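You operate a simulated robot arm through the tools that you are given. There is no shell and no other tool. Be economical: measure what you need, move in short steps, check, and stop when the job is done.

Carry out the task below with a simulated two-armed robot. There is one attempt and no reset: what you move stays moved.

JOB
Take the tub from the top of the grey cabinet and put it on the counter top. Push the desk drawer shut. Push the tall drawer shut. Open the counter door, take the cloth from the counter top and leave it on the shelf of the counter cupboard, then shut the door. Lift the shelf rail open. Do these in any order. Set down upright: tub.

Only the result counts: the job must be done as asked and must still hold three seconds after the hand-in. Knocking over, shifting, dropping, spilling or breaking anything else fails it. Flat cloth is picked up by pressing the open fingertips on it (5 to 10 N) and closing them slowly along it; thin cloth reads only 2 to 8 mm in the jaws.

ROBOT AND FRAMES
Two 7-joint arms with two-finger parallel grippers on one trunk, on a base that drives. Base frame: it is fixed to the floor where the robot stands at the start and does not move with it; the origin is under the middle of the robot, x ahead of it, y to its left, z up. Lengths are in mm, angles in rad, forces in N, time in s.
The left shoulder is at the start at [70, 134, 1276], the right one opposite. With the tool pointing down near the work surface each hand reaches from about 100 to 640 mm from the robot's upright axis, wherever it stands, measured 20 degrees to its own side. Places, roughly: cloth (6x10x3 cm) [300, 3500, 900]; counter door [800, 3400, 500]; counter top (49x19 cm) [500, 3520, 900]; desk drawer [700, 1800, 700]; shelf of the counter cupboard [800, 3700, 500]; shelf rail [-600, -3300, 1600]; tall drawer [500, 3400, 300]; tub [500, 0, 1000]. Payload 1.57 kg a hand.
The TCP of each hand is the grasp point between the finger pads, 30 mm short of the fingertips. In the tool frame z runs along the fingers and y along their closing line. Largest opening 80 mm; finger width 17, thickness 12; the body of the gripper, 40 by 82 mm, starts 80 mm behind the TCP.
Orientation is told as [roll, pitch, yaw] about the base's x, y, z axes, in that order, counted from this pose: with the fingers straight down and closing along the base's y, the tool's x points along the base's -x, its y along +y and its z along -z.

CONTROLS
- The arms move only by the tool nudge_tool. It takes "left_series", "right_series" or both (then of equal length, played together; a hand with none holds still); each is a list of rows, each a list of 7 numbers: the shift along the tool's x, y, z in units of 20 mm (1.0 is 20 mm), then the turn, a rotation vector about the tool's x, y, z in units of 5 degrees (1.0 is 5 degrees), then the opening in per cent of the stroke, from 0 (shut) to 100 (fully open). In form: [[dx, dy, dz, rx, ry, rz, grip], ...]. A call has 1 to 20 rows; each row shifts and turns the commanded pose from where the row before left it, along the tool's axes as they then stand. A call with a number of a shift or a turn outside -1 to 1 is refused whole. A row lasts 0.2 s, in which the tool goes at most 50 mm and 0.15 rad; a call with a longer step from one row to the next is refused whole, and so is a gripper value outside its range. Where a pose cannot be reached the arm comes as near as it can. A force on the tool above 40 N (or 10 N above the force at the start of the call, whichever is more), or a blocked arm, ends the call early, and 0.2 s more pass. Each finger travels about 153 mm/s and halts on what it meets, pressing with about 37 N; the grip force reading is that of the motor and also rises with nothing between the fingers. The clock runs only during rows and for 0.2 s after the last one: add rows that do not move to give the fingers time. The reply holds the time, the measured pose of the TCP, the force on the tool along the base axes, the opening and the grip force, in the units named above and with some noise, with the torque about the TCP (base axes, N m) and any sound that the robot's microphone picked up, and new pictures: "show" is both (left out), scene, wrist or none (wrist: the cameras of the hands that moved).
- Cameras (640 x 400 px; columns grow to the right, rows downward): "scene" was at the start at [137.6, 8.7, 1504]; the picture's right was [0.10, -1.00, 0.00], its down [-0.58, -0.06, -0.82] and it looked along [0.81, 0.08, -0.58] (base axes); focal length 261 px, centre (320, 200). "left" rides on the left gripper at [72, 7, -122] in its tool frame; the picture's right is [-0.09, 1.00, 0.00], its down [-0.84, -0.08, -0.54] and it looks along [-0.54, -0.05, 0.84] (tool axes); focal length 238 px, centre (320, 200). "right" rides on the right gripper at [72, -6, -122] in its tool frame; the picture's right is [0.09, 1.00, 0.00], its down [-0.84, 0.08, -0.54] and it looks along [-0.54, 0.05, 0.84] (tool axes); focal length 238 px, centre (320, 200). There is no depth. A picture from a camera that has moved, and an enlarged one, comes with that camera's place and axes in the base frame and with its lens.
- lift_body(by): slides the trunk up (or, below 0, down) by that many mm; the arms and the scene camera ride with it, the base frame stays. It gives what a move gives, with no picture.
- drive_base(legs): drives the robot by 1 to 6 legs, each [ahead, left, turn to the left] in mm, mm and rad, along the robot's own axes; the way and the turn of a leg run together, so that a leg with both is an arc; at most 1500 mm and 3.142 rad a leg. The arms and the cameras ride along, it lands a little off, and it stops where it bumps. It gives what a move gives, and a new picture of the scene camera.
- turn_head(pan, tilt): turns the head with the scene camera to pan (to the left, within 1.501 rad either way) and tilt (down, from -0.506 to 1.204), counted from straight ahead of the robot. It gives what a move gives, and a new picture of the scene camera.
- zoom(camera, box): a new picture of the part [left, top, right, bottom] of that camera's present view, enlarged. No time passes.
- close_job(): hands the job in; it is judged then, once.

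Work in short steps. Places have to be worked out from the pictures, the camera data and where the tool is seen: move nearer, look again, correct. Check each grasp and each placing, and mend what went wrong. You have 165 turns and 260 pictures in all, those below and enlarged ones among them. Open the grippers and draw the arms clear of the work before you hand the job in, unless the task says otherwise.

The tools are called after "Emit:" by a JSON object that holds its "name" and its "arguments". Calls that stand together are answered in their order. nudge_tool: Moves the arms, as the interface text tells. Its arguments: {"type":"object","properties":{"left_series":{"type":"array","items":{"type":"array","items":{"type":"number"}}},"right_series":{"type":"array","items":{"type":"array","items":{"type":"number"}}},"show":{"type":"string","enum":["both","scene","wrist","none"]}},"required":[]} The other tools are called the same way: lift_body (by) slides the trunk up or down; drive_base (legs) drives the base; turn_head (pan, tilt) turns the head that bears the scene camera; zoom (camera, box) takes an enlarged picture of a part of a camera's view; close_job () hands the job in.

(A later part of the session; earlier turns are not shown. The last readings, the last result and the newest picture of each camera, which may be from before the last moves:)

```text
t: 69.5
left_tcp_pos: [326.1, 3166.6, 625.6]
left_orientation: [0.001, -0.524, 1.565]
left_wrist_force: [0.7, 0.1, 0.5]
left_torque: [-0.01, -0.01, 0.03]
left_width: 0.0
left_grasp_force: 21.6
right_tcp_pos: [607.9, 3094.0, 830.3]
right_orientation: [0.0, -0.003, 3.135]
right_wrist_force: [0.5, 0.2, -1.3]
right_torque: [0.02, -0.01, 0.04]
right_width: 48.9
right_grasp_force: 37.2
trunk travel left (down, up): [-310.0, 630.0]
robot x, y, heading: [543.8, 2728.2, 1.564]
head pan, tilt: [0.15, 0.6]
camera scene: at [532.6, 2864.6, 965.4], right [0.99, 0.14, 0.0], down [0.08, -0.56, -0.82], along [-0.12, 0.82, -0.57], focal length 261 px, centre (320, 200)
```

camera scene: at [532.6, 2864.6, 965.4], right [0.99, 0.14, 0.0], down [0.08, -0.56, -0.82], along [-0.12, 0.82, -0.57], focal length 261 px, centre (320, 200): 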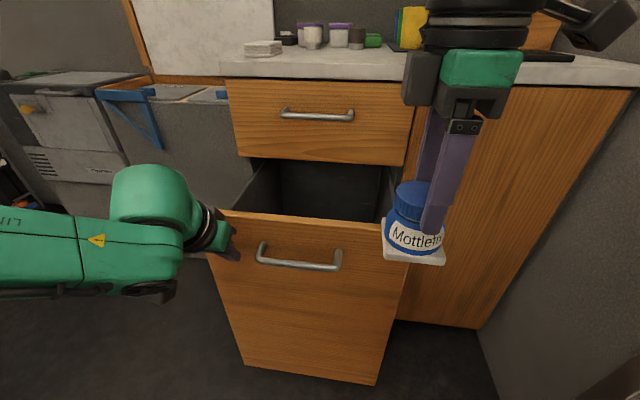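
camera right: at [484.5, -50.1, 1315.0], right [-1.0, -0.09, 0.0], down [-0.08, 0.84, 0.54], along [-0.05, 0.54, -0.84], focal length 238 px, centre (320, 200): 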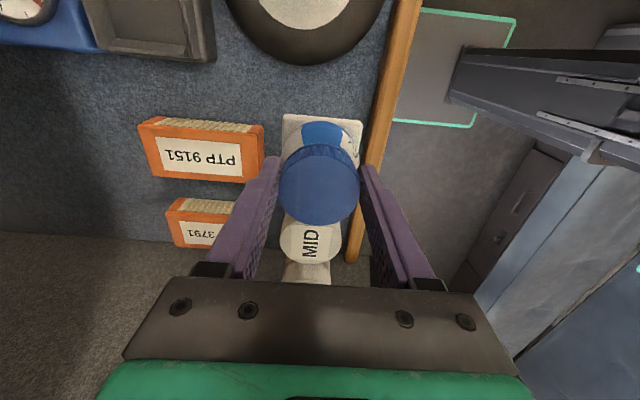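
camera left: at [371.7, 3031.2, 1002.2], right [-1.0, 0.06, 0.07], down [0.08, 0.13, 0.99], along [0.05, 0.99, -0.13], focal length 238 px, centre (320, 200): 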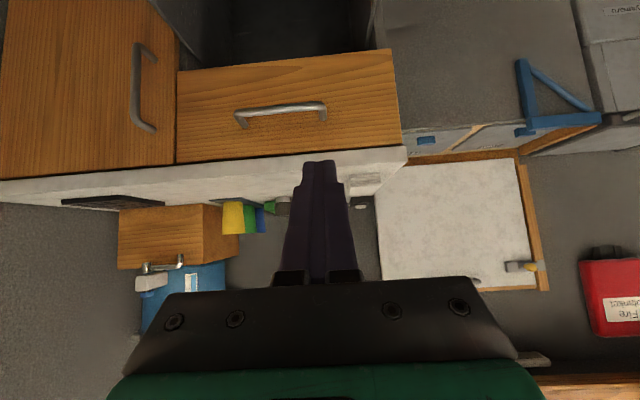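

Fingertips are just in front of the drawer at x≈326. I push forward.

Emit:
{"name": "nudge_tool", "arguments": {"left_series": [[-0.65, 0, 0.375, 0, 0, 0, 0], [-0.65, 0, 0.375, 0, 0, 0, 0], [-0.65, 0, 0.375, 0, 0, 0, 0], [-0.65, 0, 0.375, 0, 0, 0, 0], [-0.65, 0, 0.375, 0, 0, 0, 0], [-0.65, 0, 0.375, 0, 0, 0, 0], [-0.65, 0, 0.375, 0, 0, 0, 0], [-0.65, 0, 0.375, 0, 0, 0, 0], [-0.65, 0, 0.375, 0, 0, 0, 0], [-0.65, 0, 0.375, 0, 0, 0, 0]], "show": "scene"}}

```text
t: 71.7
left_tcp_pos: [325.0, 3317.5, 626.8]
left_orientation: [0.0, -0.523, 1.566]
left_wrist_force: [-0.3, -0.2, -0.7]
left_torque: [-0.03, 0.0, 0.01]
left_width: 0.0
left_grasp_force: 21.2
right_tcp_pos: [608.1, 3094.7, 831.4]
right_orientation: [-0.001, -0.001, 3.137]
right_wrist_force: [1.1, 0.3, -0.8]
right_torque: [0.04, -0.01, -0.03]
right_width: 48.9
right_grasp_force: 37.8
trunk travel left (down, up): [-310.0, 630.0]
robot x, y, heading: [539.4, 2727.6, 1.562]
head pan, tilt: [0.15, 0.6]
camera scene: at [532.6, 2865.0, 965.4], right [0.99, 0.14, 0.0], down [0.08, -0.56, -0.82], along [-0.12, 0.82, -0.57], focal length 261 px, centre (320, 200)
```

scene: 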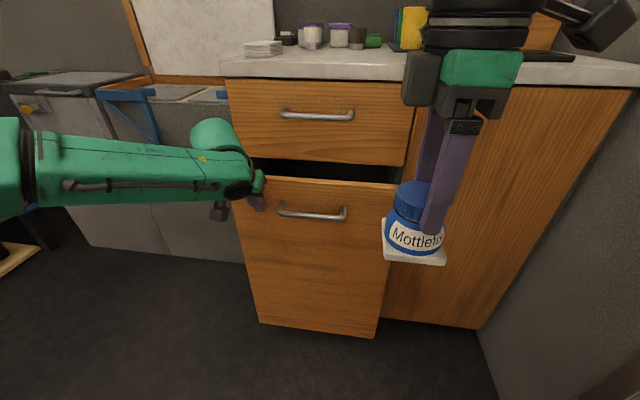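

It slides in easily. I continue pushing until it stops.

Emit:
{"name": "nudge_tool", "arguments": {"left_series": [[-0.65, 0, 0.375, 0, 0, 0, 0], [-0.65, 0, 0.375, 0, 0, 0, 0], [-0.65, 0, 0.375, 0, 0, 0, 0], [-0.65, 0, 0.375, 0, 0, 0, 0], [-0.65, 0, 0.375, 0, 0, 0, 0], [-0.65, 0, 0.375, 0, 0, 0, 0]], "show": "scene"}}

```text
t: 73.0
left_tcp_pos: [324.4, 3395.6, 625.2]
left_orientation: [-0.002, -0.526, 1.567]
left_wrist_force: [-0.1, -0.3, 0.1]
left_torque: [0.02, 0.03, 0.0]
left_width: 0.0
left_grasp_force: 21.6
left hand out of reach, approached as far as the arm can: row 6
right_tcp_pos: [607.6, 3094.6, 832.7]
right_orientation: [-0.001, -0.003, 3.134]
right_wrist_force: [0.4, -0.5, -0.8]
right_torque: [0.01, 0.02, 0.01]
right_width: 49.0
right_grasp_force: 37.5
trunk travel left (down, up): [-310.0, 630.0]
robot x, y, heading: [546.9, 2727.1, 1.567]
head pan, tilt: [0.15, 0.6]
camera scene: at [532.6, 2864.5, 965.5], right [0.99, 0.14, 0.0], down [0.08, -0.56, -0.83], along [-0.12, 0.82, -0.56], focal length 261 px, centre (320, 200)
```

scene: 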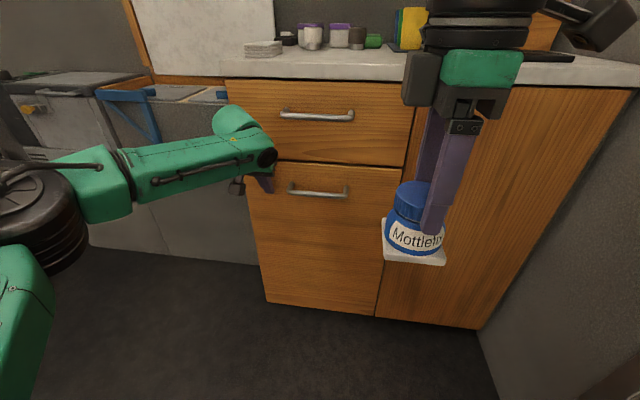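

The drawer looks almost flush but there was no contact force, so I zoom in and drive 25 mm ahead with the arm still pressing.

Emit:
{"name": "drive_base", "arguments": {"legs": [[40, 0, 0]]}}

Emit:
{"name": "zoom", "arguments": {"camera": "scene", "box": [200, 60, 440, 210]}}

```text
t: 73.9
left_tcp_pos: [323.9, 3406.4, 627.7]
left_orientation: [0.001, -0.511, 1.567]
left_wrist_force: [0.9, -14.0, 4.6]
left_torque: [-0.21, 0.04, -0.01]
left_width: 0.0
left_grasp_force: 21.0
right_tcp_pos: [608.3, 3107.5, 830.7]
right_orientation: [-0.003, 0.0, 3.136]
right_wrist_force: [0.0, 0.3, -0.4]
right_torque: [-0.01, -0.02, 0.0]
right_width: 48.7
right_grasp_force: 37.6
trunk travel left (down, up): [-310.0, 630.0]
robot x, y, heading: [541.8, 2741.2, 1.563]
head pan, tilt: [0.15, 0.6]
stopped in leg 1: the force on the tool passed its limit (the readings are from after the stop); the commanded pose is now the measured one
camera scene: at [532.8, 2876.8, 965.8], right [0.99, 0.14, 0.0], down [0.08, -0.56, -0.83], along [-0.12, 0.82, -0.56], focal length 261 px, centre (320, 200)
```

scene: 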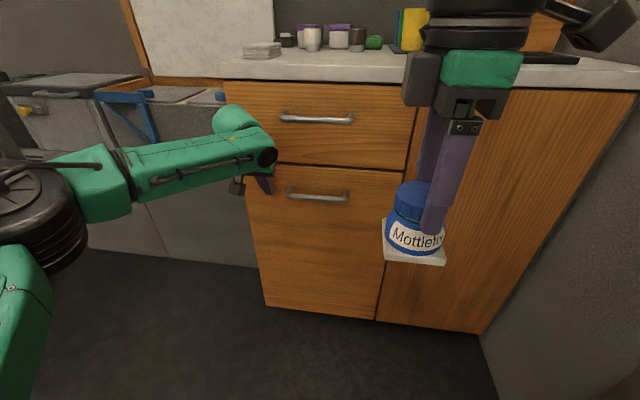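

```text
2.67 times, centred on (320, 135) of scene
camera zoom: at [532.8, 2876.8, 965.8], right [0.99, 0.14, 0.0], down [0.08, -0.56, -0.83], along [-0.12, 0.82, -0.56], focal length 697 px, centre (320, 373)
```

zoom: 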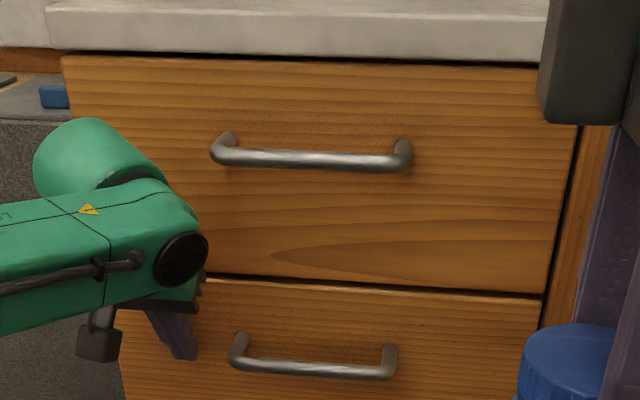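

The drawer is flush and met its stop. I withdraw the left hand, raise the trunk and look at the counter top.

Emit:
{"name": "nudge_tool", "arguments": {"left_series": [[0.65, 0, -0.375, 0, 0, 0, 0], [0.65, 0, -0.375, 0, 0, 0, 0], [0.65, 0, -0.375, 0, 0, 0, 0], [0.65, 0, -0.375, 0, 0, 0, 0], [0.65, 0, -0.375, 0, 0, 0, 0], [0.65, 0, -0.375, 0, 0, 0, 0], [0.65, 0, -0.375, 0, 0, 0, 0], [0.65, 0, -0.375, 0, 0, 0, 0], [0.65, 0, -0.375, 0, 0, 0, 0], [0.65, 0, -0.375, 0, 0, 0, 0], [0.65, 0, -0.375, 0, 0, 0, 0], [0.65, 0, -0.375, 0, 0, 0, 0], [0.65, 0, -0.375, 0, 0, 0, 0], [0.65, 0, -0.375, 0, 0, 0, 0]], "show": "none"}}

Emit:
{"name": "lift_body", "arguments": {"by": 400}}

Emit:
{"name": "turn_head", "arguments": {"pan": 0.0, "tilt": 0.7}}

```text
t: 76.9
left_tcp_pos: [322.7, 3197.0, 626.7]
left_orientation: [0.0, -0.51, 1.568]
left_wrist_force: [-0.7, 0.9, -0.2]
left_torque: [0.02, -0.01, -0.01]
left_width: 0.1
left_grasp_force: 21.4
right_tcp_pos: [607.2, 3107.9, 830.7]
right_orientation: [0.0, -0.001, 3.136]
right_wrist_force: [1.2, -0.3, -1.7]
right_torque: [0.02, 0.04, 0.0]
right_width: 49.2
right_grasp_force: 37.0
trunk travel left (down, up): [-310.0, 630.0]
robot x, y, heading: [546.4, 2738.0, 1.567]
head pan, tilt: [0.15, 0.6]
```

```text
t: 80.7
left_tcp_pos: [322.7, 3199.4, 1026.9]
left_orientation: [-0.001, -0.511, 1.569]
left_wrist_force: [-0.5, -0.1, 0.0]
left_torque: [-0.02, -0.02, -0.01]
left_width: 0.1
left_grasp_force: 21.3
right_tcp_pos: [607.4, 3109.5, 1230.5]
right_orientation: [0.001, 0.002, 3.135]
right_wrist_force: [0.0, -0.6, -0.6]
right_torque: [0.0, -0.04, -0.02]
right_width: 49.1
right_grasp_force: 37.3
trunk travel left (down, up): [-710.0, 230.0]
robot x, y, heading: [547.3, 2743.4, 1.566]
head pan, tilt: [0.15, 0.6]
```

```text
t: 81.4
left_tcp_pos: [322.8, 3198.6, 1027.4]
left_orientation: [0.001, -0.512, 1.568]
left_wrist_force: [0.2, -0.4, -0.3]
left_torque: [-0.01, -0.02, 0.0]
left_width: 0.0
left_grasp_force: 21.2
right_tcp_pos: [607.9, 3108.5, 1230.5]
right_orientation: [0.0, 0.001, 3.136]
right_wrist_force: [-0.4, -0.3, -0.7]
right_torque: [-0.03, 0.0, 0.02]
right_width: 49.0
right_grasp_force: 37.1
trunk travel left (down, up): [-710.0, 230.0]
robot x, y, heading: [544.2, 2740.6, 1.563]
head pan, tilt: [0.0, 0.7]
camera scene: at [545.6, 2877.0, 1356.9], right [1.0, 0.0, 0.0], down [0.0, -0.64, -0.77], along [0.0, 0.77, -0.64], focal length 261 px, centre (320, 200)
```

scene: 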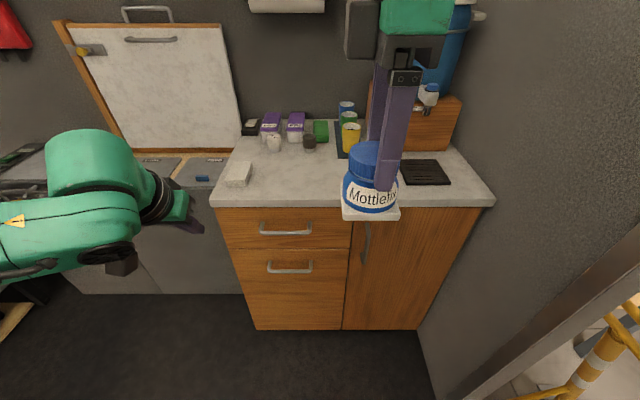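

The counter is clear around x 400–600, y 3440–3620; the cloth lies at about [302, 3541], and the door handle is near x≈650. I raise the left hand, straighten it, and drive ahead 190 mm to bring the tub over the counter.

Emit:
{"name": "nudge_tool", "arguments": {"left_series": [[0, 0, -1, 0, 1, 0, 0], [0, 0, -1, 0, 1, 0, 0], [0, 0, -1, 0, 1, 0, 0], [0, 0, -1, 0, 1, 0, 0], [0, 0, -1, 0, 1, 0, 0], [0, 0, -1, 0, 0.85, 0, 0], [0, 0, -1, 0, 0, 0, 50], [0, 0, -1, 0, 0, 0, 100]], "show": "none"}}

Emit:
{"name": "drive_base", "arguments": {"legs": [[190, 0, 0]]}}

```text
t: 83.2
left_tcp_pos: [324.1, 3163.9, 1181.5]
left_orientation: [-0.003, 0.001, 1.57]
left_wrist_force: [-0.6, -0.5, 0.7]
left_torque: [-0.01, 0.0, 0.03]
left_width: 80.0
left_grasp_force: 0.1
right_tcp_pos: [606.9, 3109.4, 1230.7]
right_orientation: [-0.001, 0.001, 3.136]
right_wrist_force: [-0.2, 0.1, -1.1]
right_torque: [-0.01, 0.01, 0.01]
right_width: 49.0
right_grasp_force: 37.5
trunk travel left (down, up): [-710.0, 230.0]
robot x, y, heading: [545.5, 2742.6, 1.566]
head pan, tilt: [0.0, 0.7]
```

```text
t: 84.7
left_tcp_pos: [322.5, 3347.9, 1180.5]
left_orientation: [0.001, -0.002, 1.572]
left_wrist_force: [-1.3, -0.4, 0.1]
left_torque: [0.01, -0.01, -0.03]
left_width: 79.9
left_grasp_force: 0.2
right_tcp_pos: [606.1, 3294.3, 1231.1]
right_orientation: [-0.004, 0.0, 3.141]
right_wrist_force: [-0.6, -0.4, -1.1]
right_torque: [0.02, 0.02, -0.01]
right_width: 49.1
right_grasp_force: 36.9
trunk travel left (down, up): [-710.0, 230.0]
robot x, y, heading: [547.8, 2929.9, 1.571]
head pan, tilt: [0.0, 0.7]
camera scene: at [545.9, 3062.0, 1357.2], right [1.0, 0.0, 0.0], down [0.0, -0.64, -0.77], along [0.0, 0.77, -0.64], focal length 261 px, centre (320, 200)
```

scene: 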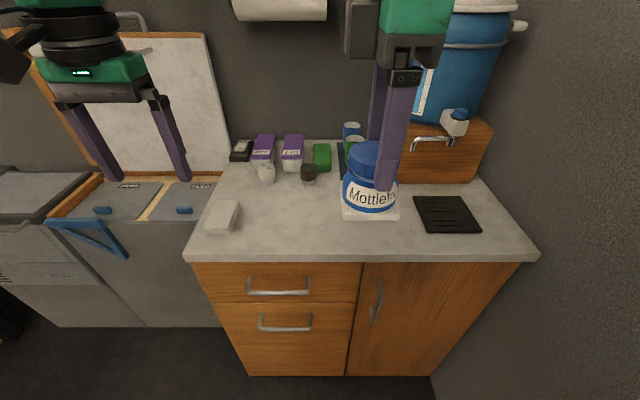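

I carry the tub over to about [560, 3500] and down to TCP 1030, above the counter (z≈900).

Emit:
{"name": "nudge_tool", "arguments": {"right_series": [[-0.21, -0.936, 0.5, 0, 0, 0, 30], [-0.21, -0.936, 0.6, 0, 0, 0, 30], [-0.21, -0.936, 0.7, 0, 0, 0, 30], [-0.21, -0.936, 0.9, 0, 0, 0, 30], [-0.21, -0.936, 1, 0, 0, 0, 30], [-0.21, -0.936, 1, 0, 0, 0, 30], [-0.21, -0.936, 1, 0, 0, 0, 30], [-0.21, -0.936, 1, 0, 0, 0, 30], [-0.21, -0.936, 1, 0, 0, 0, 30], [-0.21, -0.936, 1, 0, 0, 0, 30], [-0.21, -0.936, 1, 0, 0, 0, 30], [0, 0, 0, 0, 0, 0, 30]], "show": "both"}}

```text
t: 87.3
left_tcp_pos: [324.0, 3350.6, 1180.8]
left_orientation: [0.001, -0.001, 1.572]
left_wrist_force: [-1.2, -0.3, -0.6]
left_torque: [0.02, 0.02, -0.02]
left_width: 80.0
left_grasp_force: 0.0
right_tcp_pos: [560.8, 3502.6, 1038.6]
right_orientation: [-0.003, 0.0, 3.143]
right_wrist_force: [-0.4, 0.3, -1.7]
right_torque: [0.03, 0.0, -0.02]
right_width: 49.2
right_grasp_force: 37.2
trunk travel left (down, up): [-710.0, 230.0]
robot x, y, heading: [543.3, 2931.1, 1.572]
head pan, tilt: [0.0, 0.7]
camera scene: at [546.4, 3064.5, 1356.9], right [1.0, 0.0, 0.0], down [0.0, -0.64, -0.76], along [0.0, 0.76, -0.64], focal length 261 px, centre (320, 200)
camera right: at [632.1, 3509.3, 1161.0], right [0.09, -1.0, 0.0], down [-0.84, -0.08, 0.54], along [-0.54, -0.05, -0.84], focal length 238 px, centre (320, 200)
```

scene: 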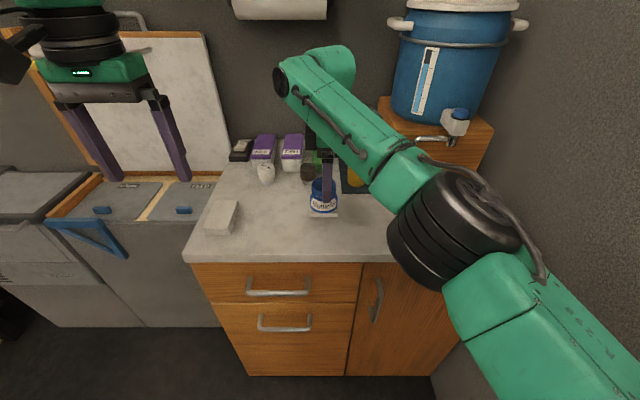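
right: 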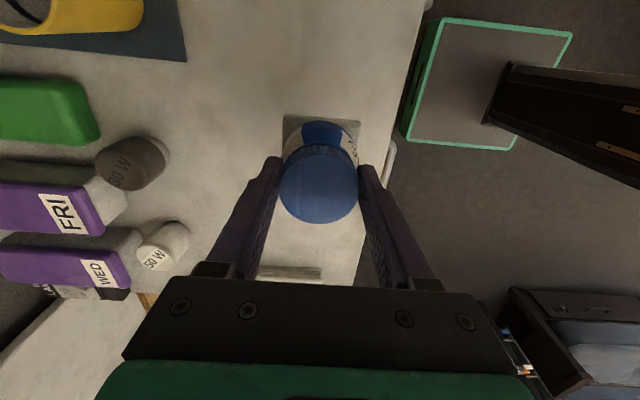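

Clear area below. I lower slowly: 60 mm first, then fine steps.

Emit:
{"name": "nudge_tool", "arguments": {"right_series": [[0, 0, 0.6, 0, 0, 0, 30], [0, 0, 0.6, 0, 0, 0, 30], [0, 0, 0.6, 0, 0, 0, 30], [0, 0, 0.4, 0, 0, 0, 30], [0, 0, 0.3, 0, 0, 0, 30], [0, 0, 0.2, 0, 0, 0, 30]], "show": "none"}}

Emit:
{"name": "nudge_tool", "arguments": {"right_series": [[0, 0, 0.15, 0, 0, 0, 30], [0, 0, 0.15, 0, 0, 0, 30], [0, 0, 0.15, 0, 0, 0, 30], [0, 0, 0, 0, 0, 0, 30]], "show": "both"}}

```text
t: 88.7
left_tcp_pos: [322.2, 3350.9, 1181.8]
left_orientation: [-0.002, 0.001, 1.572]
left_wrist_force: [-0.7, 0.1, -0.1]
left_torque: [0.02, 0.01, 0.0]
left_width: 80.0
left_grasp_force: 0.1
right_tcp_pos: [561.0, 3503.2, 983.0]
right_orientation: [0.001, 0.001, 3.142]
right_wrist_force: [0.3, 0.0, -0.3]
right_torque: [-0.01, -0.02, -0.03]
right_width: 48.9
right_grasp_force: 37.0
trunk travel left (down, up): [-710.0, 230.0]
robot x, y, heading: [544.0, 2926.5, 1.57]
head pan, tilt: [0.0, 0.7]
```

```text
t: 89.7
left_tcp_pos: [321.1, 3349.3, 1180.9]
left_orientation: [0.0, -0.001, 1.573]
left_wrist_force: [0.5, -0.3, 0.1]
left_torque: [-0.02, -0.01, 0.02]
left_width: 79.9
left_grasp_force: 0.1
right_tcp_pos: [559.8, 3503.0, 974.3]
right_orientation: [-0.001, 0.001, 3.139]
right_wrist_force: [0.3, 1.1, 2.5]
right_torque: [-0.01, -0.05, -0.01]
right_width: 49.1
right_grasp_force: 36.6
trunk travel left (down, up): [-710.0, 230.0]
robot x, y, heading: [546.9, 2932.5, 1.566]
head pan, tilt: [0.0, 0.7]
camera scene: at [545.9, 3064.5, 1356.9], right [1.0, 0.0, 0.0], down [0.0, -0.64, -0.76], along [0.0, 0.76, -0.64], focal length 261 px, centre (320, 200)
camera right: at [632.0, 3509.0, 1097.2], right [0.09, -1.0, 0.0], down [-0.84, -0.08, 0.54], along [-0.54, -0.05, -0.84], focal length 238 px, centre (320, 200)
```

scene: 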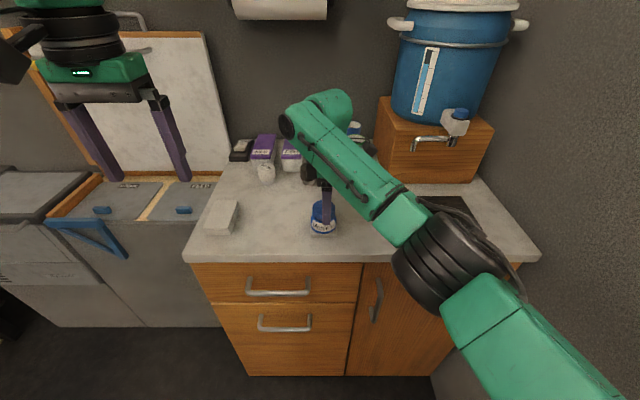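
right: 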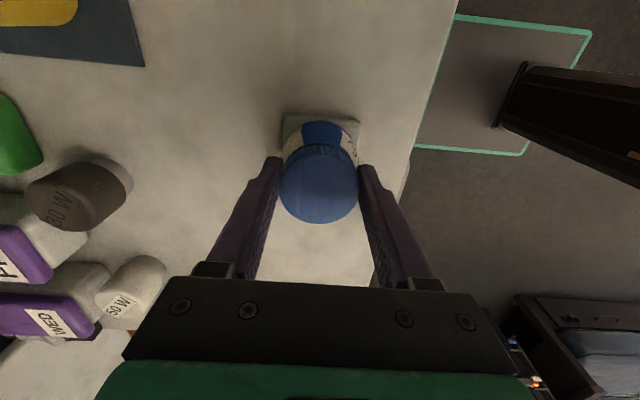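

The vertical force has started to rise, which suggests first contact. I press down a little more to confirm.

Emit:
{"name": "nudge_tool", "arguments": {"right_series": [[0, 0, 0.08, 0, 0, 0, 30], [0, 0, 0, 0, 0, 0, 30], [0, 0, 0, 0, 0, 0, 30]], "show": "none"}}

```text
t: 90.5
left_tcp_pos: [322.7, 3349.9, 1181.0]
left_orientation: [-0.002, -0.001, 1.573]
left_wrist_force: [0.1, 0.0, -0.1]
left_torque: [-0.03, 0.0, 0.0]
left_width: 80.0
left_grasp_force: 0.1
right_tcp_pos: [560.9, 3501.8, 973.7]
right_orientation: [-0.004, 0.0, 3.14]
right_wrist_force: [0.4, 5.6, 13.6]
right_torque: [0.04, 0.05, 0.01]
right_width: 48.9
right_grasp_force: 37.1
trunk travel left (down, up): [-710.0, 230.0]
robot x, y, heading: [547.5, 2928.2, 1.569]
head pan, tilt: [0.0, 0.7]
```

Contact is firm (13.6 N). I ease up a hair, open slowly, and lift away.

Emit:
{"name": "nudge_tool", "arguments": {"right_series": [[0, 0, -0.05, 0, 0, 0, 30], [0, 0, 0, 0, 0, 0, 64], [0, 0, 0, 0, 0, 0, 72], [0, 0, 0, 0, 0, 0, 80], [0, 0, 0, 0, 0, 0, 88], [0, 0, -0.4, 0, 0, 0, 90], [0, 0, -0.8, 0, 0, 0, 90], [0, 0, -0.8, 0, 0, 0, 90], [0, 0, -1, 0, 0, 0, 90], [0, 0, -1, 0, 0, 0, 90], [0, 0, -1, 0, 0, 0, 90]], "show": "both"}}

```text
t: 92.9
left_tcp_pos: [322.5, 3350.0, 1181.1]
left_orientation: [0.0, -0.002, 1.574]
left_wrist_force: [0.9, -0.2, 0.7]
left_torque: [0.01, 0.01, -0.01]
left_width: 80.0
left_grasp_force: 0.0
right_tcp_pos: [564.0, 3499.3, 1063.0]
right_orientation: [-0.004, 0.0, 3.139]
right_wrist_force: [-0.1, -0.7, 0.1]
right_torque: [-0.03, 0.01, 0.01]
right_width: 72.1
right_grasp_force: 0.0
right hand out of reach, approached as far as the arm can: row 11
trunk travel left (down, up): [-710.0, 230.0]
robot x, y, heading: [542.0, 2925.2, 1.567]
head pan, tilt: [0.0, 0.7]
camera scene: at [546.0, 3064.6, 1356.9], right [1.0, 0.0, 0.0], down [0.0, -0.64, -0.76], along [0.0, 0.76, -0.64], focal length 261 px, centre (320, 200)
camera right: at [635.2, 3505.5, 1186.8], right [0.09, -1.0, 0.0], down [-0.84, -0.08, 0.54], along [-0.54, -0.05, -0.84], focal length 238 px, centre (320, 200)
```

scene: 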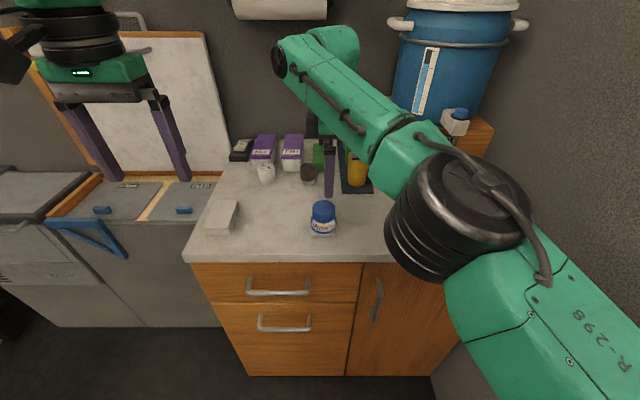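
right: 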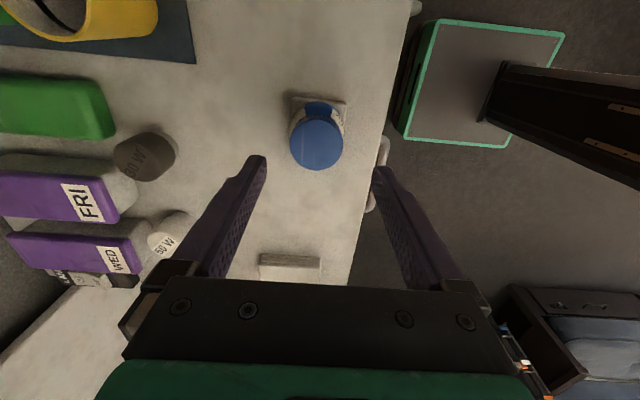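

The tub stands upright on the counter. Next the door: its vertical handle is at about x≈683, z 660–850. I back off, and turn the right hand back to close sideways.

Emit:
{"name": "drive_base", "arguments": {"legs": [[-150, 0, 0]]}}

Emit:
{"name": "nudge_tool", "arguments": {"right_series": [[0.2, 0.5, 0, 0, 0, 1, 90], [0, 0.5, 0, 0, 0, 1, 90], [0, 0.5, 0, 0, 0, 1, 90], [0, 0.5, 0, 0, 0, 1, 90], [0, 0.5, 0, 0, 0, 1, 90], [0, 0, 0, 0, 0, 1, 90], [0, 0, 0, 0, 0, 1, 90], [0, 0, 0, 0, 0, 1, 90], [0, 0, 0, 0, 0, 1, 90], [0, 0, 0, 0, 0, 1, 90], [0, 0, 0, 0, 0, 1, 90], [0, 0, 0, 0, 0, 1, 90], [0, 0, 0, 0, 0, 1, 90], [0, 0, 0, 0, 0, 1, 90], [0, 0, 0, 0, 0, 1, 90], [0, 0, 0, 0, 0, 1, 90], [0, 0, 0, 0, 0, 1, 90], [0, 0, 0, 0, 0, 1, 90]], "show": "none"}}

Emit:
{"name": "nudge_tool", "arguments": {"right_series": [[0, -0.5, -0.5, 0, -1, 0, 100], [0, -0.5, -0.5, 0, -1, 0, 100], [0, -0.5, -0.5, 0, -1, 0, 100], [0, -0.5, -0.5, 0, -1, 0, 100], [0, -0.5, -0.5, 0, -1, 0, 100], [0, -0.5, 0, 0, -1, 0, 100], [0, -0.5, 0, 0, -1, 0, 100], [0, -0.5, 0, 0, -1, 0, 100], [0, -0.5, 0, 0, -1, 0, 100], [0, -0.5, 0, 0, -1, 0, 100]], "show": "scene"}}

```text
t: 94.3
left_tcp_pos: [321.5, 3203.1, 1180.1]
left_orientation: [-0.001, 0.001, 1.573]
left_wrist_force: [0.0, 0.1, 1.0]
left_torque: [0.0, 0.05, -0.01]
left_width: 80.0
left_grasp_force: 0.1
right_tcp_pos: [562.9, 3351.5, 1061.9]
right_orientation: [0.002, 0.001, 3.139]
right_wrist_force: [0.4, -0.4, -0.2]
right_torque: [-0.01, -0.03, -0.02]
right_width: 72.1
right_grasp_force: 0.1
trunk travel left (down, up): [-710.0, 230.0]
robot x, y, heading: [550.7, 2779.6, 1.567]
head pan, tilt: [0.0, 0.7]
camera scene: at [545.5, 2918.1, 1356.5], right [1.0, 0.0, 0.0], down [0.0, -0.65, -0.76], along [0.0, 0.76, -0.65], focal length 261 px, centre (320, 200)
```

scene: 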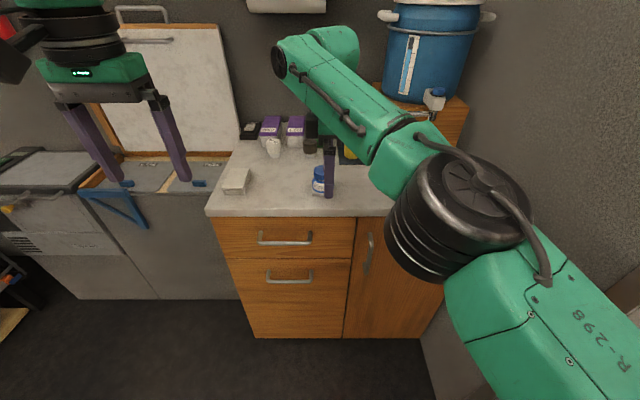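

```text
t: 98.1
left_tcp_pos: [321.8, 3200.6, 1181.6]
left_orientation: [-0.001, -0.001, 1.572]
left_wrist_force: [-0.2, 0.2, 0.4]
left_torque: [0.02, -0.01, -0.03]
left_width: 79.9
left_grasp_force: 0.1
right_tcp_pos: [571.9, 3339.8, 1073.4]
right_orientation: [0.0, 0.001, 1.568]
right_wrist_force: [-0.1, 0.1, 0.5]
right_torque: [-0.03, -0.01, 0.06]
right_width: 72.1
right_grasp_force: 0.0
right hand out of reach, approached as far as the arm can: row 1, 2, 3, 4, 5
trunk travel left (down, up): [-710.0, 230.0]
robot x, y, heading: [546.9, 2781.0, 1.566]
head pan, tilt: [0.0, 0.7]
```

```text
t: 100.3
left_tcp_pos: [322.0, 3201.5, 1180.8]
left_orientation: [-0.003, -0.002, 1.57]
left_wrist_force: [-0.4, -0.4, 0.4]
left_torque: [0.0, 0.0, -0.02]
left_width: 80.0
left_grasp_force: 0.2
right_tcp_pos: [617.7, 3485.4, 1164.2]
right_orientation: [0.011, -0.759, 1.555]
right_wrist_force: [-0.2, -0.4, -0.1]
right_torque: [0.0, 0.0, 0.01]
right_width: 80.2
right_grasp_force: 0.0
right hand out of reach, approached as far as the arm can: row 1, 2, 3, 4, 5, 6, 7, 8, 9, 10
trunk travel left (down, up): [-710.0, 230.0]
robot x, y, heading: [547.0, 2780.9, 1.574]
head pan, tilt: [0.0, 0.7]
camera scene: at [545.7, 2916.0, 1356.8], right [1.0, 0.0, 0.0], down [0.0, -0.64, -0.76], along [0.0, 0.76, -0.64], focal length 261 px, centre (320, 200)
```

scene: 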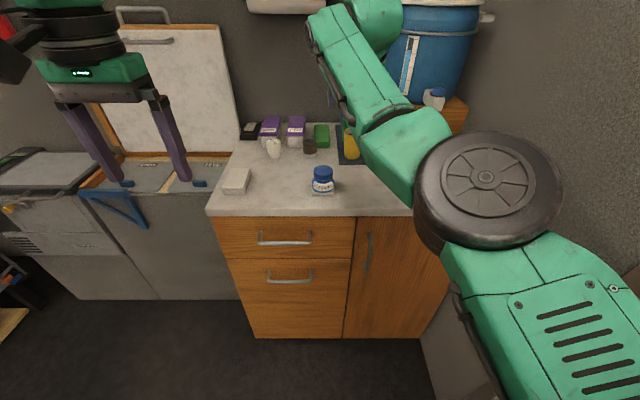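

The arm slid forward; no contact, but I draw the hand back towards the robot.

Emit:
{"name": "nudge_tool", "arguments": {"right_series": [[0.725, 0, -0.688, 0, 0, 0, 100], [0.725, 0, -0.688, 0, 0, 0, 100], [0.725, 0, -0.688, 0, 0, 0, 100], [0.725, 0, -0.688, 0, 0, 0, 100], [0.725, 0, -0.688, 0, 0, 0, 100], [0.725, 0, -0.688, 0, 0, 0, 100], [0.725, 0, -0.688, 0, 0, 0, 100], [0.725, 0, -0.688, 0, 0, 0, 100], [0.725, 0, -0.688, 0, 0, 0, 100], [0.725, 0, -0.688, 0, 0, 0, 100], [0.725, 0, -0.688, 0, 0, 0, 100], [0.725, 0, -0.688, 0, 0, 0, 100]], "show": "scene"}}

```text
t: 102.9
left_tcp_pos: [322.4, 3201.3, 1180.4]
left_orientation: [-0.001, -0.002, 1.572]
left_wrist_force: [0.0, 0.0, 0.1]
left_torque: [-0.01, -0.02, 0.01]
left_width: 80.1
left_grasp_force: 0.1
right_tcp_pos: [594.9, 3460.5, 1208.2]
right_orientation: [0.01, -0.761, 1.554]
right_wrist_force: [-0.1, 0.8, 0.2]
right_torque: [-0.02, -0.01, -0.02]
right_width: 79.9
right_grasp_force: 0.1
right hand out of reach, approached as far as the arm can: row 1, 2, 3, 4, 5, 6, 7, 8, 9, 10, 11, 12
trunk travel left (down, up): [-710.0, 230.0]
robot x, y, heading: [544.7, 2782.1, 1.568]
head pan, tilt: [0.0, 0.7]
camera scene: at [545.5, 2915.4, 1356.9], right [1.0, 0.0, 0.0], down [0.0, -0.64, -0.76], along [0.0, 0.76, -0.64], focal length 261 px, centre (320, 200)
```

scene: 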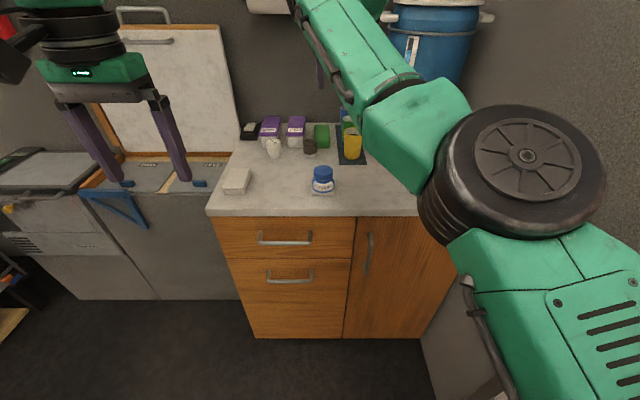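

The arm is on a joint limit in this pose. I back the base away for room, then straighten the hand.

Emit:
{"name": "drive_base", "arguments": {"legs": [[-250, 0, 0]]}}

Emit:
{"name": "nudge_tool", "arguments": {"right_series": [[0, 0, 0, 0, 1, 0, 100], [0, 0, 0, 0, 1, 0, 100], [0, 0, 0, 0, 1, 0, 100], [0, 0, 0, 0, 1, 0, 100], [0, 0, 0, 0, 1, 0, 100], [0, 0, 0, 0, 1, 0, 100], [0, 0, 0, 0, 1, 0, 100], [0, 0, 0, 0, 1, 0, 100], [0, 0, 0, 0, 0.7, 0, 100]], "show": "none"}}

Emit:
{"name": "nudge_tool", "arguments": {"right_series": [[1, -0.3, 0, 0, 0, 0, 100], [1, -0.3, 0, 0, 0, 0, 100], [1, -0.3, 0, 0, 0, 0, 100], [1, -0.3, 0, 0, 0, 0, 100], [1, -0.3, 0, 0, 0, 0, 100], [1, -0.3, 0, 0, 0, 0, 100], [1, -0.3, 0, 0, 0, 0, 100], [1, -0.3, 0, 0, 0, 0, 100], [1, -0.3, 0, 0, 0, 0, 100], [1, -0.3, 0, 0, 0, 0, 100]], "show": "scene"}}

```text
t: 104.7
left_tcp_pos: [321.8, 2953.2, 1179.4]
left_orientation: [-0.001, 0.0, 1.572]
left_wrist_force: [0.4, 0.0, -1.0]
left_torque: [-0.03, 0.04, 0.03]
left_width: 79.9
left_grasp_force: 0.0
right_tcp_pos: [595.6, 3210.5, 1207.0]
right_orientation: [0.01, -0.757, 1.553]
right_wrist_force: [-0.5, 0.4, 0.2]
right_torque: [0.02, 0.0, 0.0]
right_width: 79.9
right_grasp_force: 0.1
trunk travel left (down, up): [-710.0, 230.0]
robot x, y, heading: [546.5, 2532.0, 1.569]
head pan, tilt: [0.0, 0.7]
camera scene: at [545.2, 2667.3, 1356.7], right [1.0, 0.0, 0.0], down [0.0, -0.65, -0.76], along [0.0, 0.76, -0.65], focal length 261 px, centre (320, 200)
```

scene: 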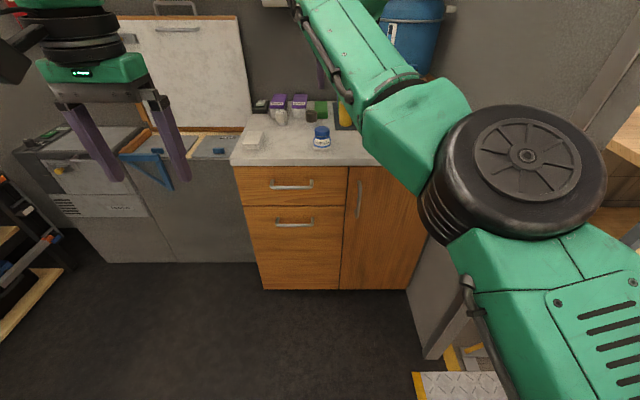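

```text
t: 106.7
left_tcp_pos: [321.4, 2951.9, 1180.7]
left_orientation: [-0.003, 0.001, 1.571]
left_wrist_force: [-0.3, -0.2, -0.1]
left_torque: [-0.04, 0.01, -0.01]
left_width: 80.1
left_grasp_force: 0.0
right_tcp_pos: [613.6, 3181.7, 1197.9]
right_orientation: [0.009, -0.585, 1.555]
right_wrist_force: [-0.5, 0.0, -0.5]
right_torque: [0.01, 0.03, -0.03]
right_width: 80.0
right_grasp_force: 0.0
right hand out of reach, approached as far as the arm can: row 1, 2, 3, 4, 5, 6, 7, 8, 9
trunk travel left (down, up): [-710.0, 230.0]
robot x, y, heading: [542.9, 2528.3, 1.568]
head pan, tilt: [0.0, 0.7]
```

```text
t: 108.9
left_tcp_pos: [321.5, 2951.4, 1181.0]
left_orientation: [-0.002, 0.0, 1.57]
left_wrist_force: [0.3, -0.7, -0.4]
left_torque: [-0.02, -0.01, 0.02]
left_width: 80.2
left_grasp_force: 0.1
right_tcp_pos: [627.3, 3190.1, 1183.8]
right_orientation: [0.009, -0.584, 1.555]
right_wrist_force: [-0.8, 0.4, 0.1]
right_torque: [0.0, -0.01, 0.03]
right_width: 80.0
right_grasp_force: 0.0
right hand out of reach, approached as far as the arm can: row 1, 2, 3, 4, 5, 6, 7, 8, 9, 10
trunk travel left (down, up): [-710.0, 230.0]
robot x, y, heading: [544.5, 2530.3, 1.565]
head pan, tilt: [0.0, 0.7]
camera scene: at [545.3, 2665.8, 1356.9], right [1.0, 0.0, 0.0], down [0.0, -0.64, -0.76], along [0.0, 0.76, -0.64], focal length 261 px, centre (320, 200)
```

scene: 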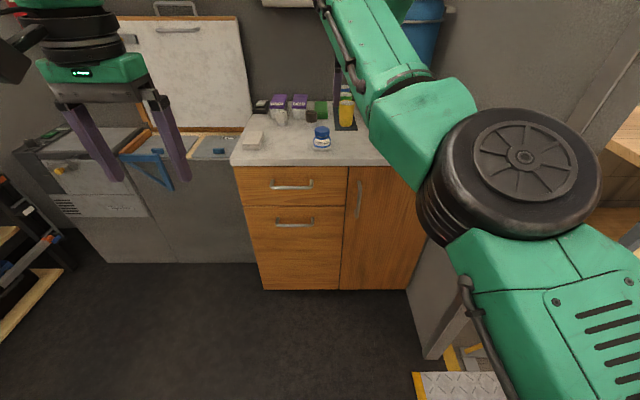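

The right arm seems caught in an awkward elbow pose. I try moving the hand straight down to free it.

Emit:
{"name": "nudge_tool", "arguments": {"right_series": [[0.552, 0, 0.834, 0, 0, 0, 100], [0.552, 0, 0.834, 0, 0, 0, 100], [0.552, 0, 0.834, 0, 0, 0, 100], [0.552, 0, 0.834, 0, 0, 0, 100], [0.552, 0, 0.834, 0, 0, 0, 100], [0.552, 0, 0.834, 0, 0, 0, 100]], "show": "none"}}

Emit:
{"name": "nudge_tool", "arguments": {"right_series": [[0, -1, 0, 0, 0, 0, 100], [0, -1, 0, 0, 0, 0, 100], [0, -1, 0, 0, 0, 0, 100], [0, -1, 0, 0, 0, 0, 100], [0, -1, 0, 0, 0, 0, 100], [0, -1, 0, 0, 0, 0, 100]], "show": "none"}}

```text
t: 110.3
left_tcp_pos: [321.6, 2952.8, 1180.1]
left_orientation: [-0.002, -0.002, 1.57]
left_wrist_force: [0.1, 0.1, 0.5]
left_torque: [-0.01, 0.02, -0.02]
left_width: 80.0
left_grasp_force: 0.2
right_tcp_pos: [618.7, 3226.4, 1077.5]
right_orientation: [0.009, -0.581, 1.557]
right_wrist_force: [0.0, 0.0, 0.0]
right_torque: [0.04, 0.02, -0.02]
right_width: 80.2
right_grasp_force: 0.1
right hand out of reach, approached as far as the arm can: row 1, 2, 3, 4, 5, 6
trunk travel left (down, up): [-710.0, 230.0]
robot x, y, heading: [544.3, 2531.1, 1.566]
head pan, tilt: [0.0, 0.7]
```

```text
t: 111.7
left_tcp_pos: [322.8, 2951.6, 1181.4]
left_orientation: [0.001, 0.001, 1.571]
left_wrist_force: [1.0, 0.8, 0.2]
left_torque: [0.01, 0.0, 0.01]
left_width: 79.9
left_grasp_force: 0.0
right_tcp_pos: [740.2, 3226.5, 1074.7]
right_orientation: [0.011, -0.586, 1.555]
right_wrist_force: [-0.3, 0.1, -1.2]
right_torque: [0.0, 0.03, 0.02]
right_width: 79.9
right_grasp_force: 0.1
right hand out of reach, approached as far as the arm can: row 1
trunk travel left (down, up): [-710.0, 230.0]
robot x, y, heading: [548.2, 2531.5, 1.566]
head pan, tilt: [0.0, 0.7]
```

Moving right freed it. Now back towards the robot while keeping the tilt.

Emit:
{"name": "nudge_tool", "arguments": {"right_series": [[0.834, 0, -0.552, 0, 0, 0, 100], [0.834, 0, -0.552, 0, 0, 0, 100], [0.834, 0, -0.552, 0, 0, 0, 100], [0.834, 0, -0.552, 0, 0, 0, 100], [0.834, 0, -0.552, 0, 0, 0, 100], [0.834, 0, -0.552, 0, 0, 0, 100], [0.834, 0, -0.552, 0, 0, 0, 100], [0.834, 0, -0.552, 0, 0, 0, 100]], "show": "scene"}}

```text
t: 113.5
left_tcp_pos: [321.9, 2951.8, 1181.4]
left_orientation: [0.001, 0.001, 1.571]
left_wrist_force: [-0.6, 0.4, -0.6]
left_torque: [0.01, 0.02, -0.01]
left_width: 80.1
left_grasp_force: 0.2
right_tcp_pos: [740.4, 3076.2, 1070.6]
right_orientation: [0.007, -0.589, 1.554]
right_wrist_force: [-0.2, 1.0, -0.7]
right_torque: [0.03, -0.01, 0.01]
right_width: 79.8
right_grasp_force: 0.1
right hand out of reach, approached as far as the arm can: row 8
trunk travel left (down, up): [-710.0, 230.0]
robot x, y, heading: [541.9, 2529.9, 1.569]
head pan, tilt: [0.0, 0.7]
camera scene: at [545.6, 2665.6, 1356.9], right [1.0, 0.0, 0.0], down [0.0, -0.64, -0.76], along [0.0, 0.76, -0.64], focal length 261 px, centre (320, 200)
```

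scene: 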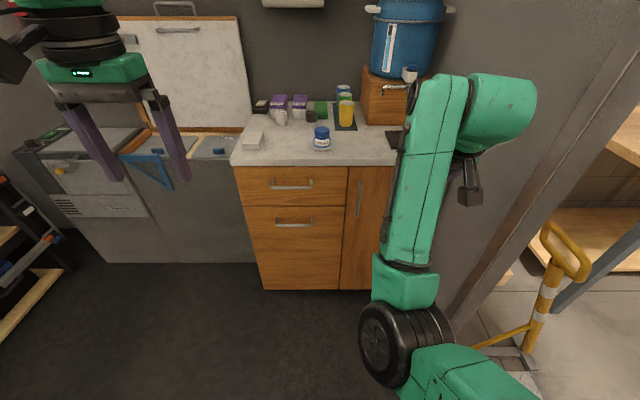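

The arm is in a better shape now. I try tilting the hand further forward here in free space.

Emit:
{"name": "nudge_tool", "arguments": {"right_series": [[0, 0, 0, 0, -1, 0, 100], [0, 0, 0, 0, -1, 0, 100], [0, 0, 0, 0, -1, 0, 100], [0, 0, 0, 0, -1, 0, 100], [0, 0, 0, 0, -1, 0, 100], [0, 0, 0, 0, -1, 0, 100]], "show": "none"}}

Emit:
{"name": "lift_body", "arguments": {"by": -300}}

Emit:
{"name": "turn_head", "arguments": {"pan": -0.1, "tilt": 0.6}}

```text
t: 115.1
left_tcp_pos: [321.3, 2952.6, 1181.3]
left_orientation: [-0.002, 0.001, 1.57]
left_wrist_force: [0.0, -0.4, 0.4]
left_torque: [-0.01, -0.03, 0.0]
left_width: 80.1
left_grasp_force: 0.0
right_tcp_pos: [773.4, 3079.5, 1110.9]
right_orientation: [-0.225, -1.196, 1.701]
right_wrist_force: [0.7, 0.0, -0.2]
right_torque: [-0.03, -0.01, 0.0]
right_width: 79.9
right_grasp_force: 0.1
trunk travel left (down, up): [-710.0, 230.0]
robot x, y, heading: [543.5, 2530.4, 1.566]
head pan, tilt: [0.0, 0.7]
stopped in row 6 (right hand): the arm was blocked; the commanded pose is now the measured one
```

```text
t: 118.1
left_tcp_pos: [321.5, 2951.7, 879.0]
left_orientation: [-0.002, 0.001, 1.571]
left_wrist_force: [0.5, 0.2, 0.2]
left_torque: [0.01, 0.03, 0.0]
left_width: 80.0
left_grasp_force: 0.1
right_tcp_pos: [772.7, 3078.2, 810.9]
right_orientation: [-0.224, -1.192, 1.704]
right_wrist_force: [0.4, -1.0, 0.3]
right_torque: [0.04, -0.01, -0.01]
right_width: 80.0
right_grasp_force: 0.0
trunk travel left (down, up): [-410.0, 530.0]
robot x, y, heading: [543.9, 2530.9, 1.565]
head pan, tilt: [0.0, 0.7]
```

```text
t: 118.8
left_tcp_pos: [321.7, 2951.3, 880.2]
left_orientation: [-0.001, 0.0, 1.572]
left_wrist_force: [0.2, -0.7, -0.4]
left_torque: [0.01, 0.01, 0.0]
left_width: 79.7
left_grasp_force: 0.1
right_tcp_pos: [772.5, 3077.9, 811.0]
right_orientation: [-0.222, -1.191, 1.703]
right_wrist_force: [0.0, 0.0, 0.2]
right_torque: [0.03, -0.01, -0.03]
right_width: 80.0
right_grasp_force: 0.1
trunk travel left (down, up): [-410.0, 530.0]
robot x, y, heading: [545.8, 2527.7, 1.566]
head pan, tilt: [-0.099, 0.6]
camera scene: at [554.0, 2668.6, 1065.5], right [0.99, -0.1, 0.0], down [-0.06, -0.56, -0.82], along [0.08, 0.82, -0.57], focal length 261 px, centre (320, 200)
```

scene: 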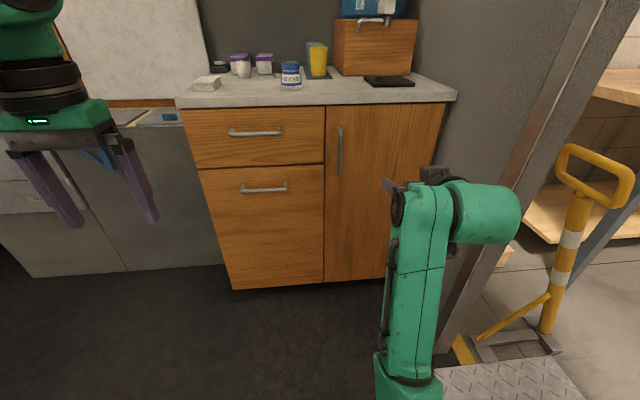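

The right hand now points forward, slightly down, and closes sideways: right for the vertical handle at x≈682, z 656–811. I drive so the hand sits in front of the handle, and lower a little.

Emit:
{"name": "drive_base", "arguments": {"legs": [[225, 90, 0]]}}

Emit:
{"name": "lift_body", "arguments": {"by": -65}}

Emit:
{"name": "nudge_tool", "arguments": {"right_series": [[0, 0, 0, 0, 0, 0, 100]], "show": "both"}}

```text
t: 120.6
left_tcp_pos: [232.5, 3181.9, 880.6]
left_orientation: [-0.002, -0.001, 1.574]
left_wrist_force: [-1.7, 0.0, -0.2]
left_torque: [0.0, -0.05, -0.01]
left_width: 79.9
left_grasp_force: 0.1
right_tcp_pos: [682.5, 3308.4, 810.3]
right_orientation: [-0.223, -1.193, 1.704]
right_wrist_force: [0.1, -0.2, -0.3]
right_torque: [-0.01, -0.04, 0.0]
right_width: 80.0
right_grasp_force: 0.1
trunk travel left (down, up): [-410.0, 530.0]
robot x, y, heading: [455.1, 2758.0, 1.57]
head pan, tilt: [-0.099, 0.6]
camera scene: at [463.6, 2898.8, 1065.4], right [0.99, -0.1, 0.0], down [-0.06, -0.56, -0.82], along [0.08, 0.82, -0.57], focal length 261 px, centre (320, 200)
```

scene: 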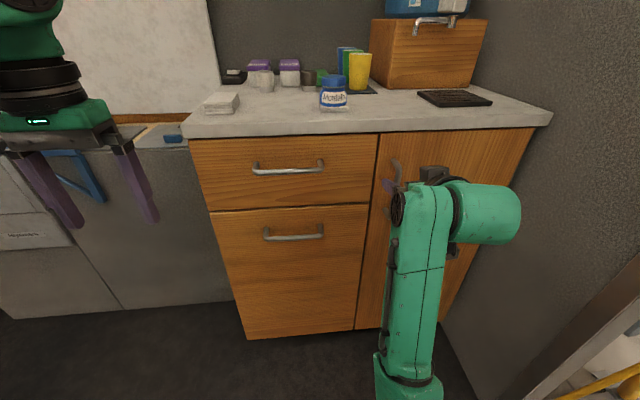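

```text
t: 121.6
left_tcp_pos: [231.6, 3181.1, 816.4]
left_orientation: [-0.001, -0.001, 1.572]
left_wrist_force: [-0.7, -0.6, 0.0]
left_torque: [-0.06, -0.02, 0.03]
left_width: 79.9
left_grasp_force: 0.1
right_tcp_pos: [683.7, 3308.4, 746.1]
right_orientation: [-0.228, -1.192, 1.706]
right_wrist_force: [0.0, 0.6, 0.6]
right_torque: [0.01, -0.02, 0.02]
right_width: 79.9
right_grasp_force: 0.1
trunk travel left (down, up): [-345.0, 595.0]
robot x, y, heading: [456.0, 2760.8, 1.564]
head pan, tilt: [-0.099, 0.6]
```

```text
t: 122.0
left_tcp_pos: [232.2, 3180.3, 816.2]
left_orientation: [-0.003, 0.001, 1.571]
left_wrist_force: [-0.4, 0.4, -1.1]
left_torque: [-0.05, -0.03, -0.03]
left_width: 80.0
left_grasp_force: 0.1
right_tcp_pos: [683.5, 3307.0, 745.6]
right_orientation: [-0.226, -1.192, 1.705]
right_wrist_force: [-0.4, 0.0, 0.1]
right_torque: [0.01, 0.0, -0.02]
right_width: 80.4
right_grasp_force: 0.0
trunk travel left (down, up): [-345.0, 595.0]
robot x, y, heading: [454.1, 2760.0, 1.571]
head pan, tilt: [-0.099, 0.6]
camera scene: at [463.8, 2898.1, 1000.5], right [0.99, -0.1, 0.0], down [-0.06, -0.56, -0.83], along [0.08, 0.82, -0.56], focal length 261 px, centre (320, 200)
camera right: at [680.3, 3167.8, 725.0], right [-0.98, 0.04, -0.17], down [-0.17, -0.19, 0.97], along [0.01, 0.98, 0.19], focal length 238 px, centre (320, 200)
```

scene: 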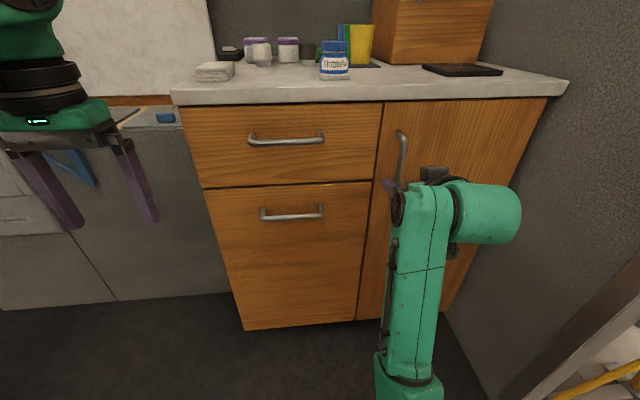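
right: 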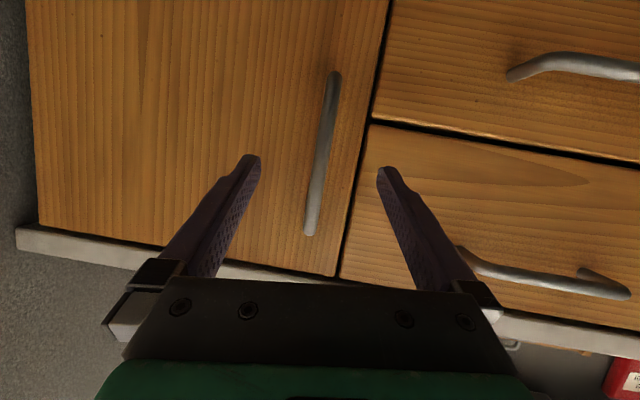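

The handle bar is centred between the fingertips. I move 70 mm forward, and check before closing.

Emit:
{"name": "nudge_tool", "arguments": {"right_series": [[-0.278, 0.055, 0.7, 0, 0, 0, 100], [-0.278, 0.055, 0.7, 0, 0, 0, 100], [-0.278, 0.055, 0.7, 0, 0, 0, 100], [-0.278, 0.055, 0.7, 0, 0, 0, 100], [-0.2, 0.04, 0.5, 0, 0, 0, 100]], "show": "wrist"}}

```text
t: 123.2
left_tcp_pos: [231.1, 3181.2, 815.1]
left_orientation: [0.0, 0.001, 1.573]
left_wrist_force: [0.4, 0.8, -0.3]
left_torque: [-0.03, 0.0, 0.01]
left_width: 79.7
left_grasp_force: 0.2
right_tcp_pos: [680.6, 3377.9, 746.1]
right_orientation: [-0.223, -1.193, 1.704]
right_wrist_force: [0.1, -0.6, -0.1]
right_torque: [-0.01, 0.0, 0.02]
right_width: 80.0
right_grasp_force: 0.1
trunk travel left (down, up): [-345.0, 595.0]
robot x, y, heading: [453.0, 2756.7, 1.566]
head pan, tilt: [-0.099, 0.6]
camera right: at [678.9, 3239.1, 724.5], right [-0.99, 0.04, -0.17], down [-0.17, -0.19, 0.97], along [0.01, 0.98, 0.19], focal length 238 px, centre (320, 200)
```

right: 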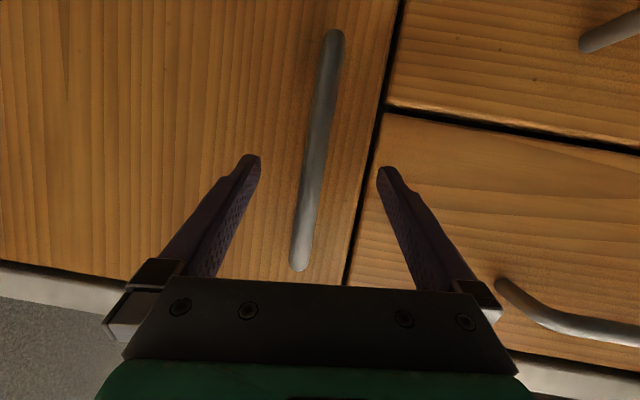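

The bar lies between the pads. I close on it.

Emit:
{"name": "nudge_tool", "arguments": {"right_series": [[0, 0, 0, 0, 0, 0, 70], [0, 0, 0, 0, 0, 0, 40], [0, 0, 0, 0, 0, 0, 20], [0, 0, 0, 0, 0, 0, 0], [0, 0, 0, 0, 0, 0, 0], [0, 0, 0, 0, 0, 0, 0]], "show": "wrist"}}

```text
t: 124.6
left_tcp_pos: [233.8, 3181.0, 817.2]
left_orientation: [0.004, -0.002, 1.571]
left_wrist_force: [-0.8, 0.3, 0.1]
left_torque: [-0.01, 0.01, 0.03]
left_width: 80.2
left_grasp_force: 0.1
right_tcp_pos: [686.2, 3378.9, 746.9]
right_orientation: [-0.217, -1.196, 1.691]
right_wrist_force: [27.6, 6.3, 9.6]
right_torque: [-0.08, 0.54, -0.21]
right_width: 14.9
right_grasp_force: 31.2
trunk travel left (down, up): [-345.0, 595.0]
robot x, y, heading: [455.6, 2762.6, 1.562]
head pan, tilt: [-0.099, 0.6]
camera right: at [683.6, 3238.1, 724.6], right [-0.99, 0.05, -0.16], down [-0.17, -0.19, 0.97], along [0.01, 0.98, 0.2], focal length 238 px, centre (320, 200)
```

right: 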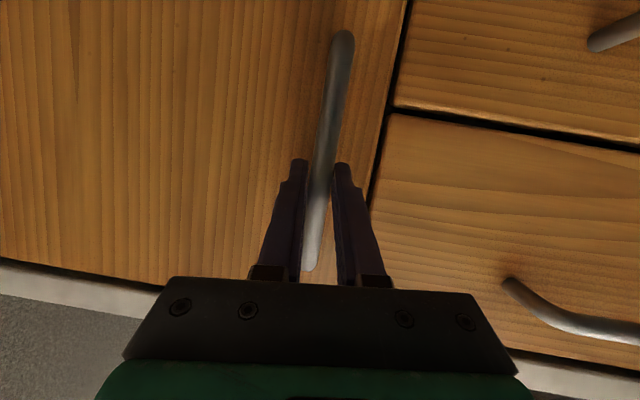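

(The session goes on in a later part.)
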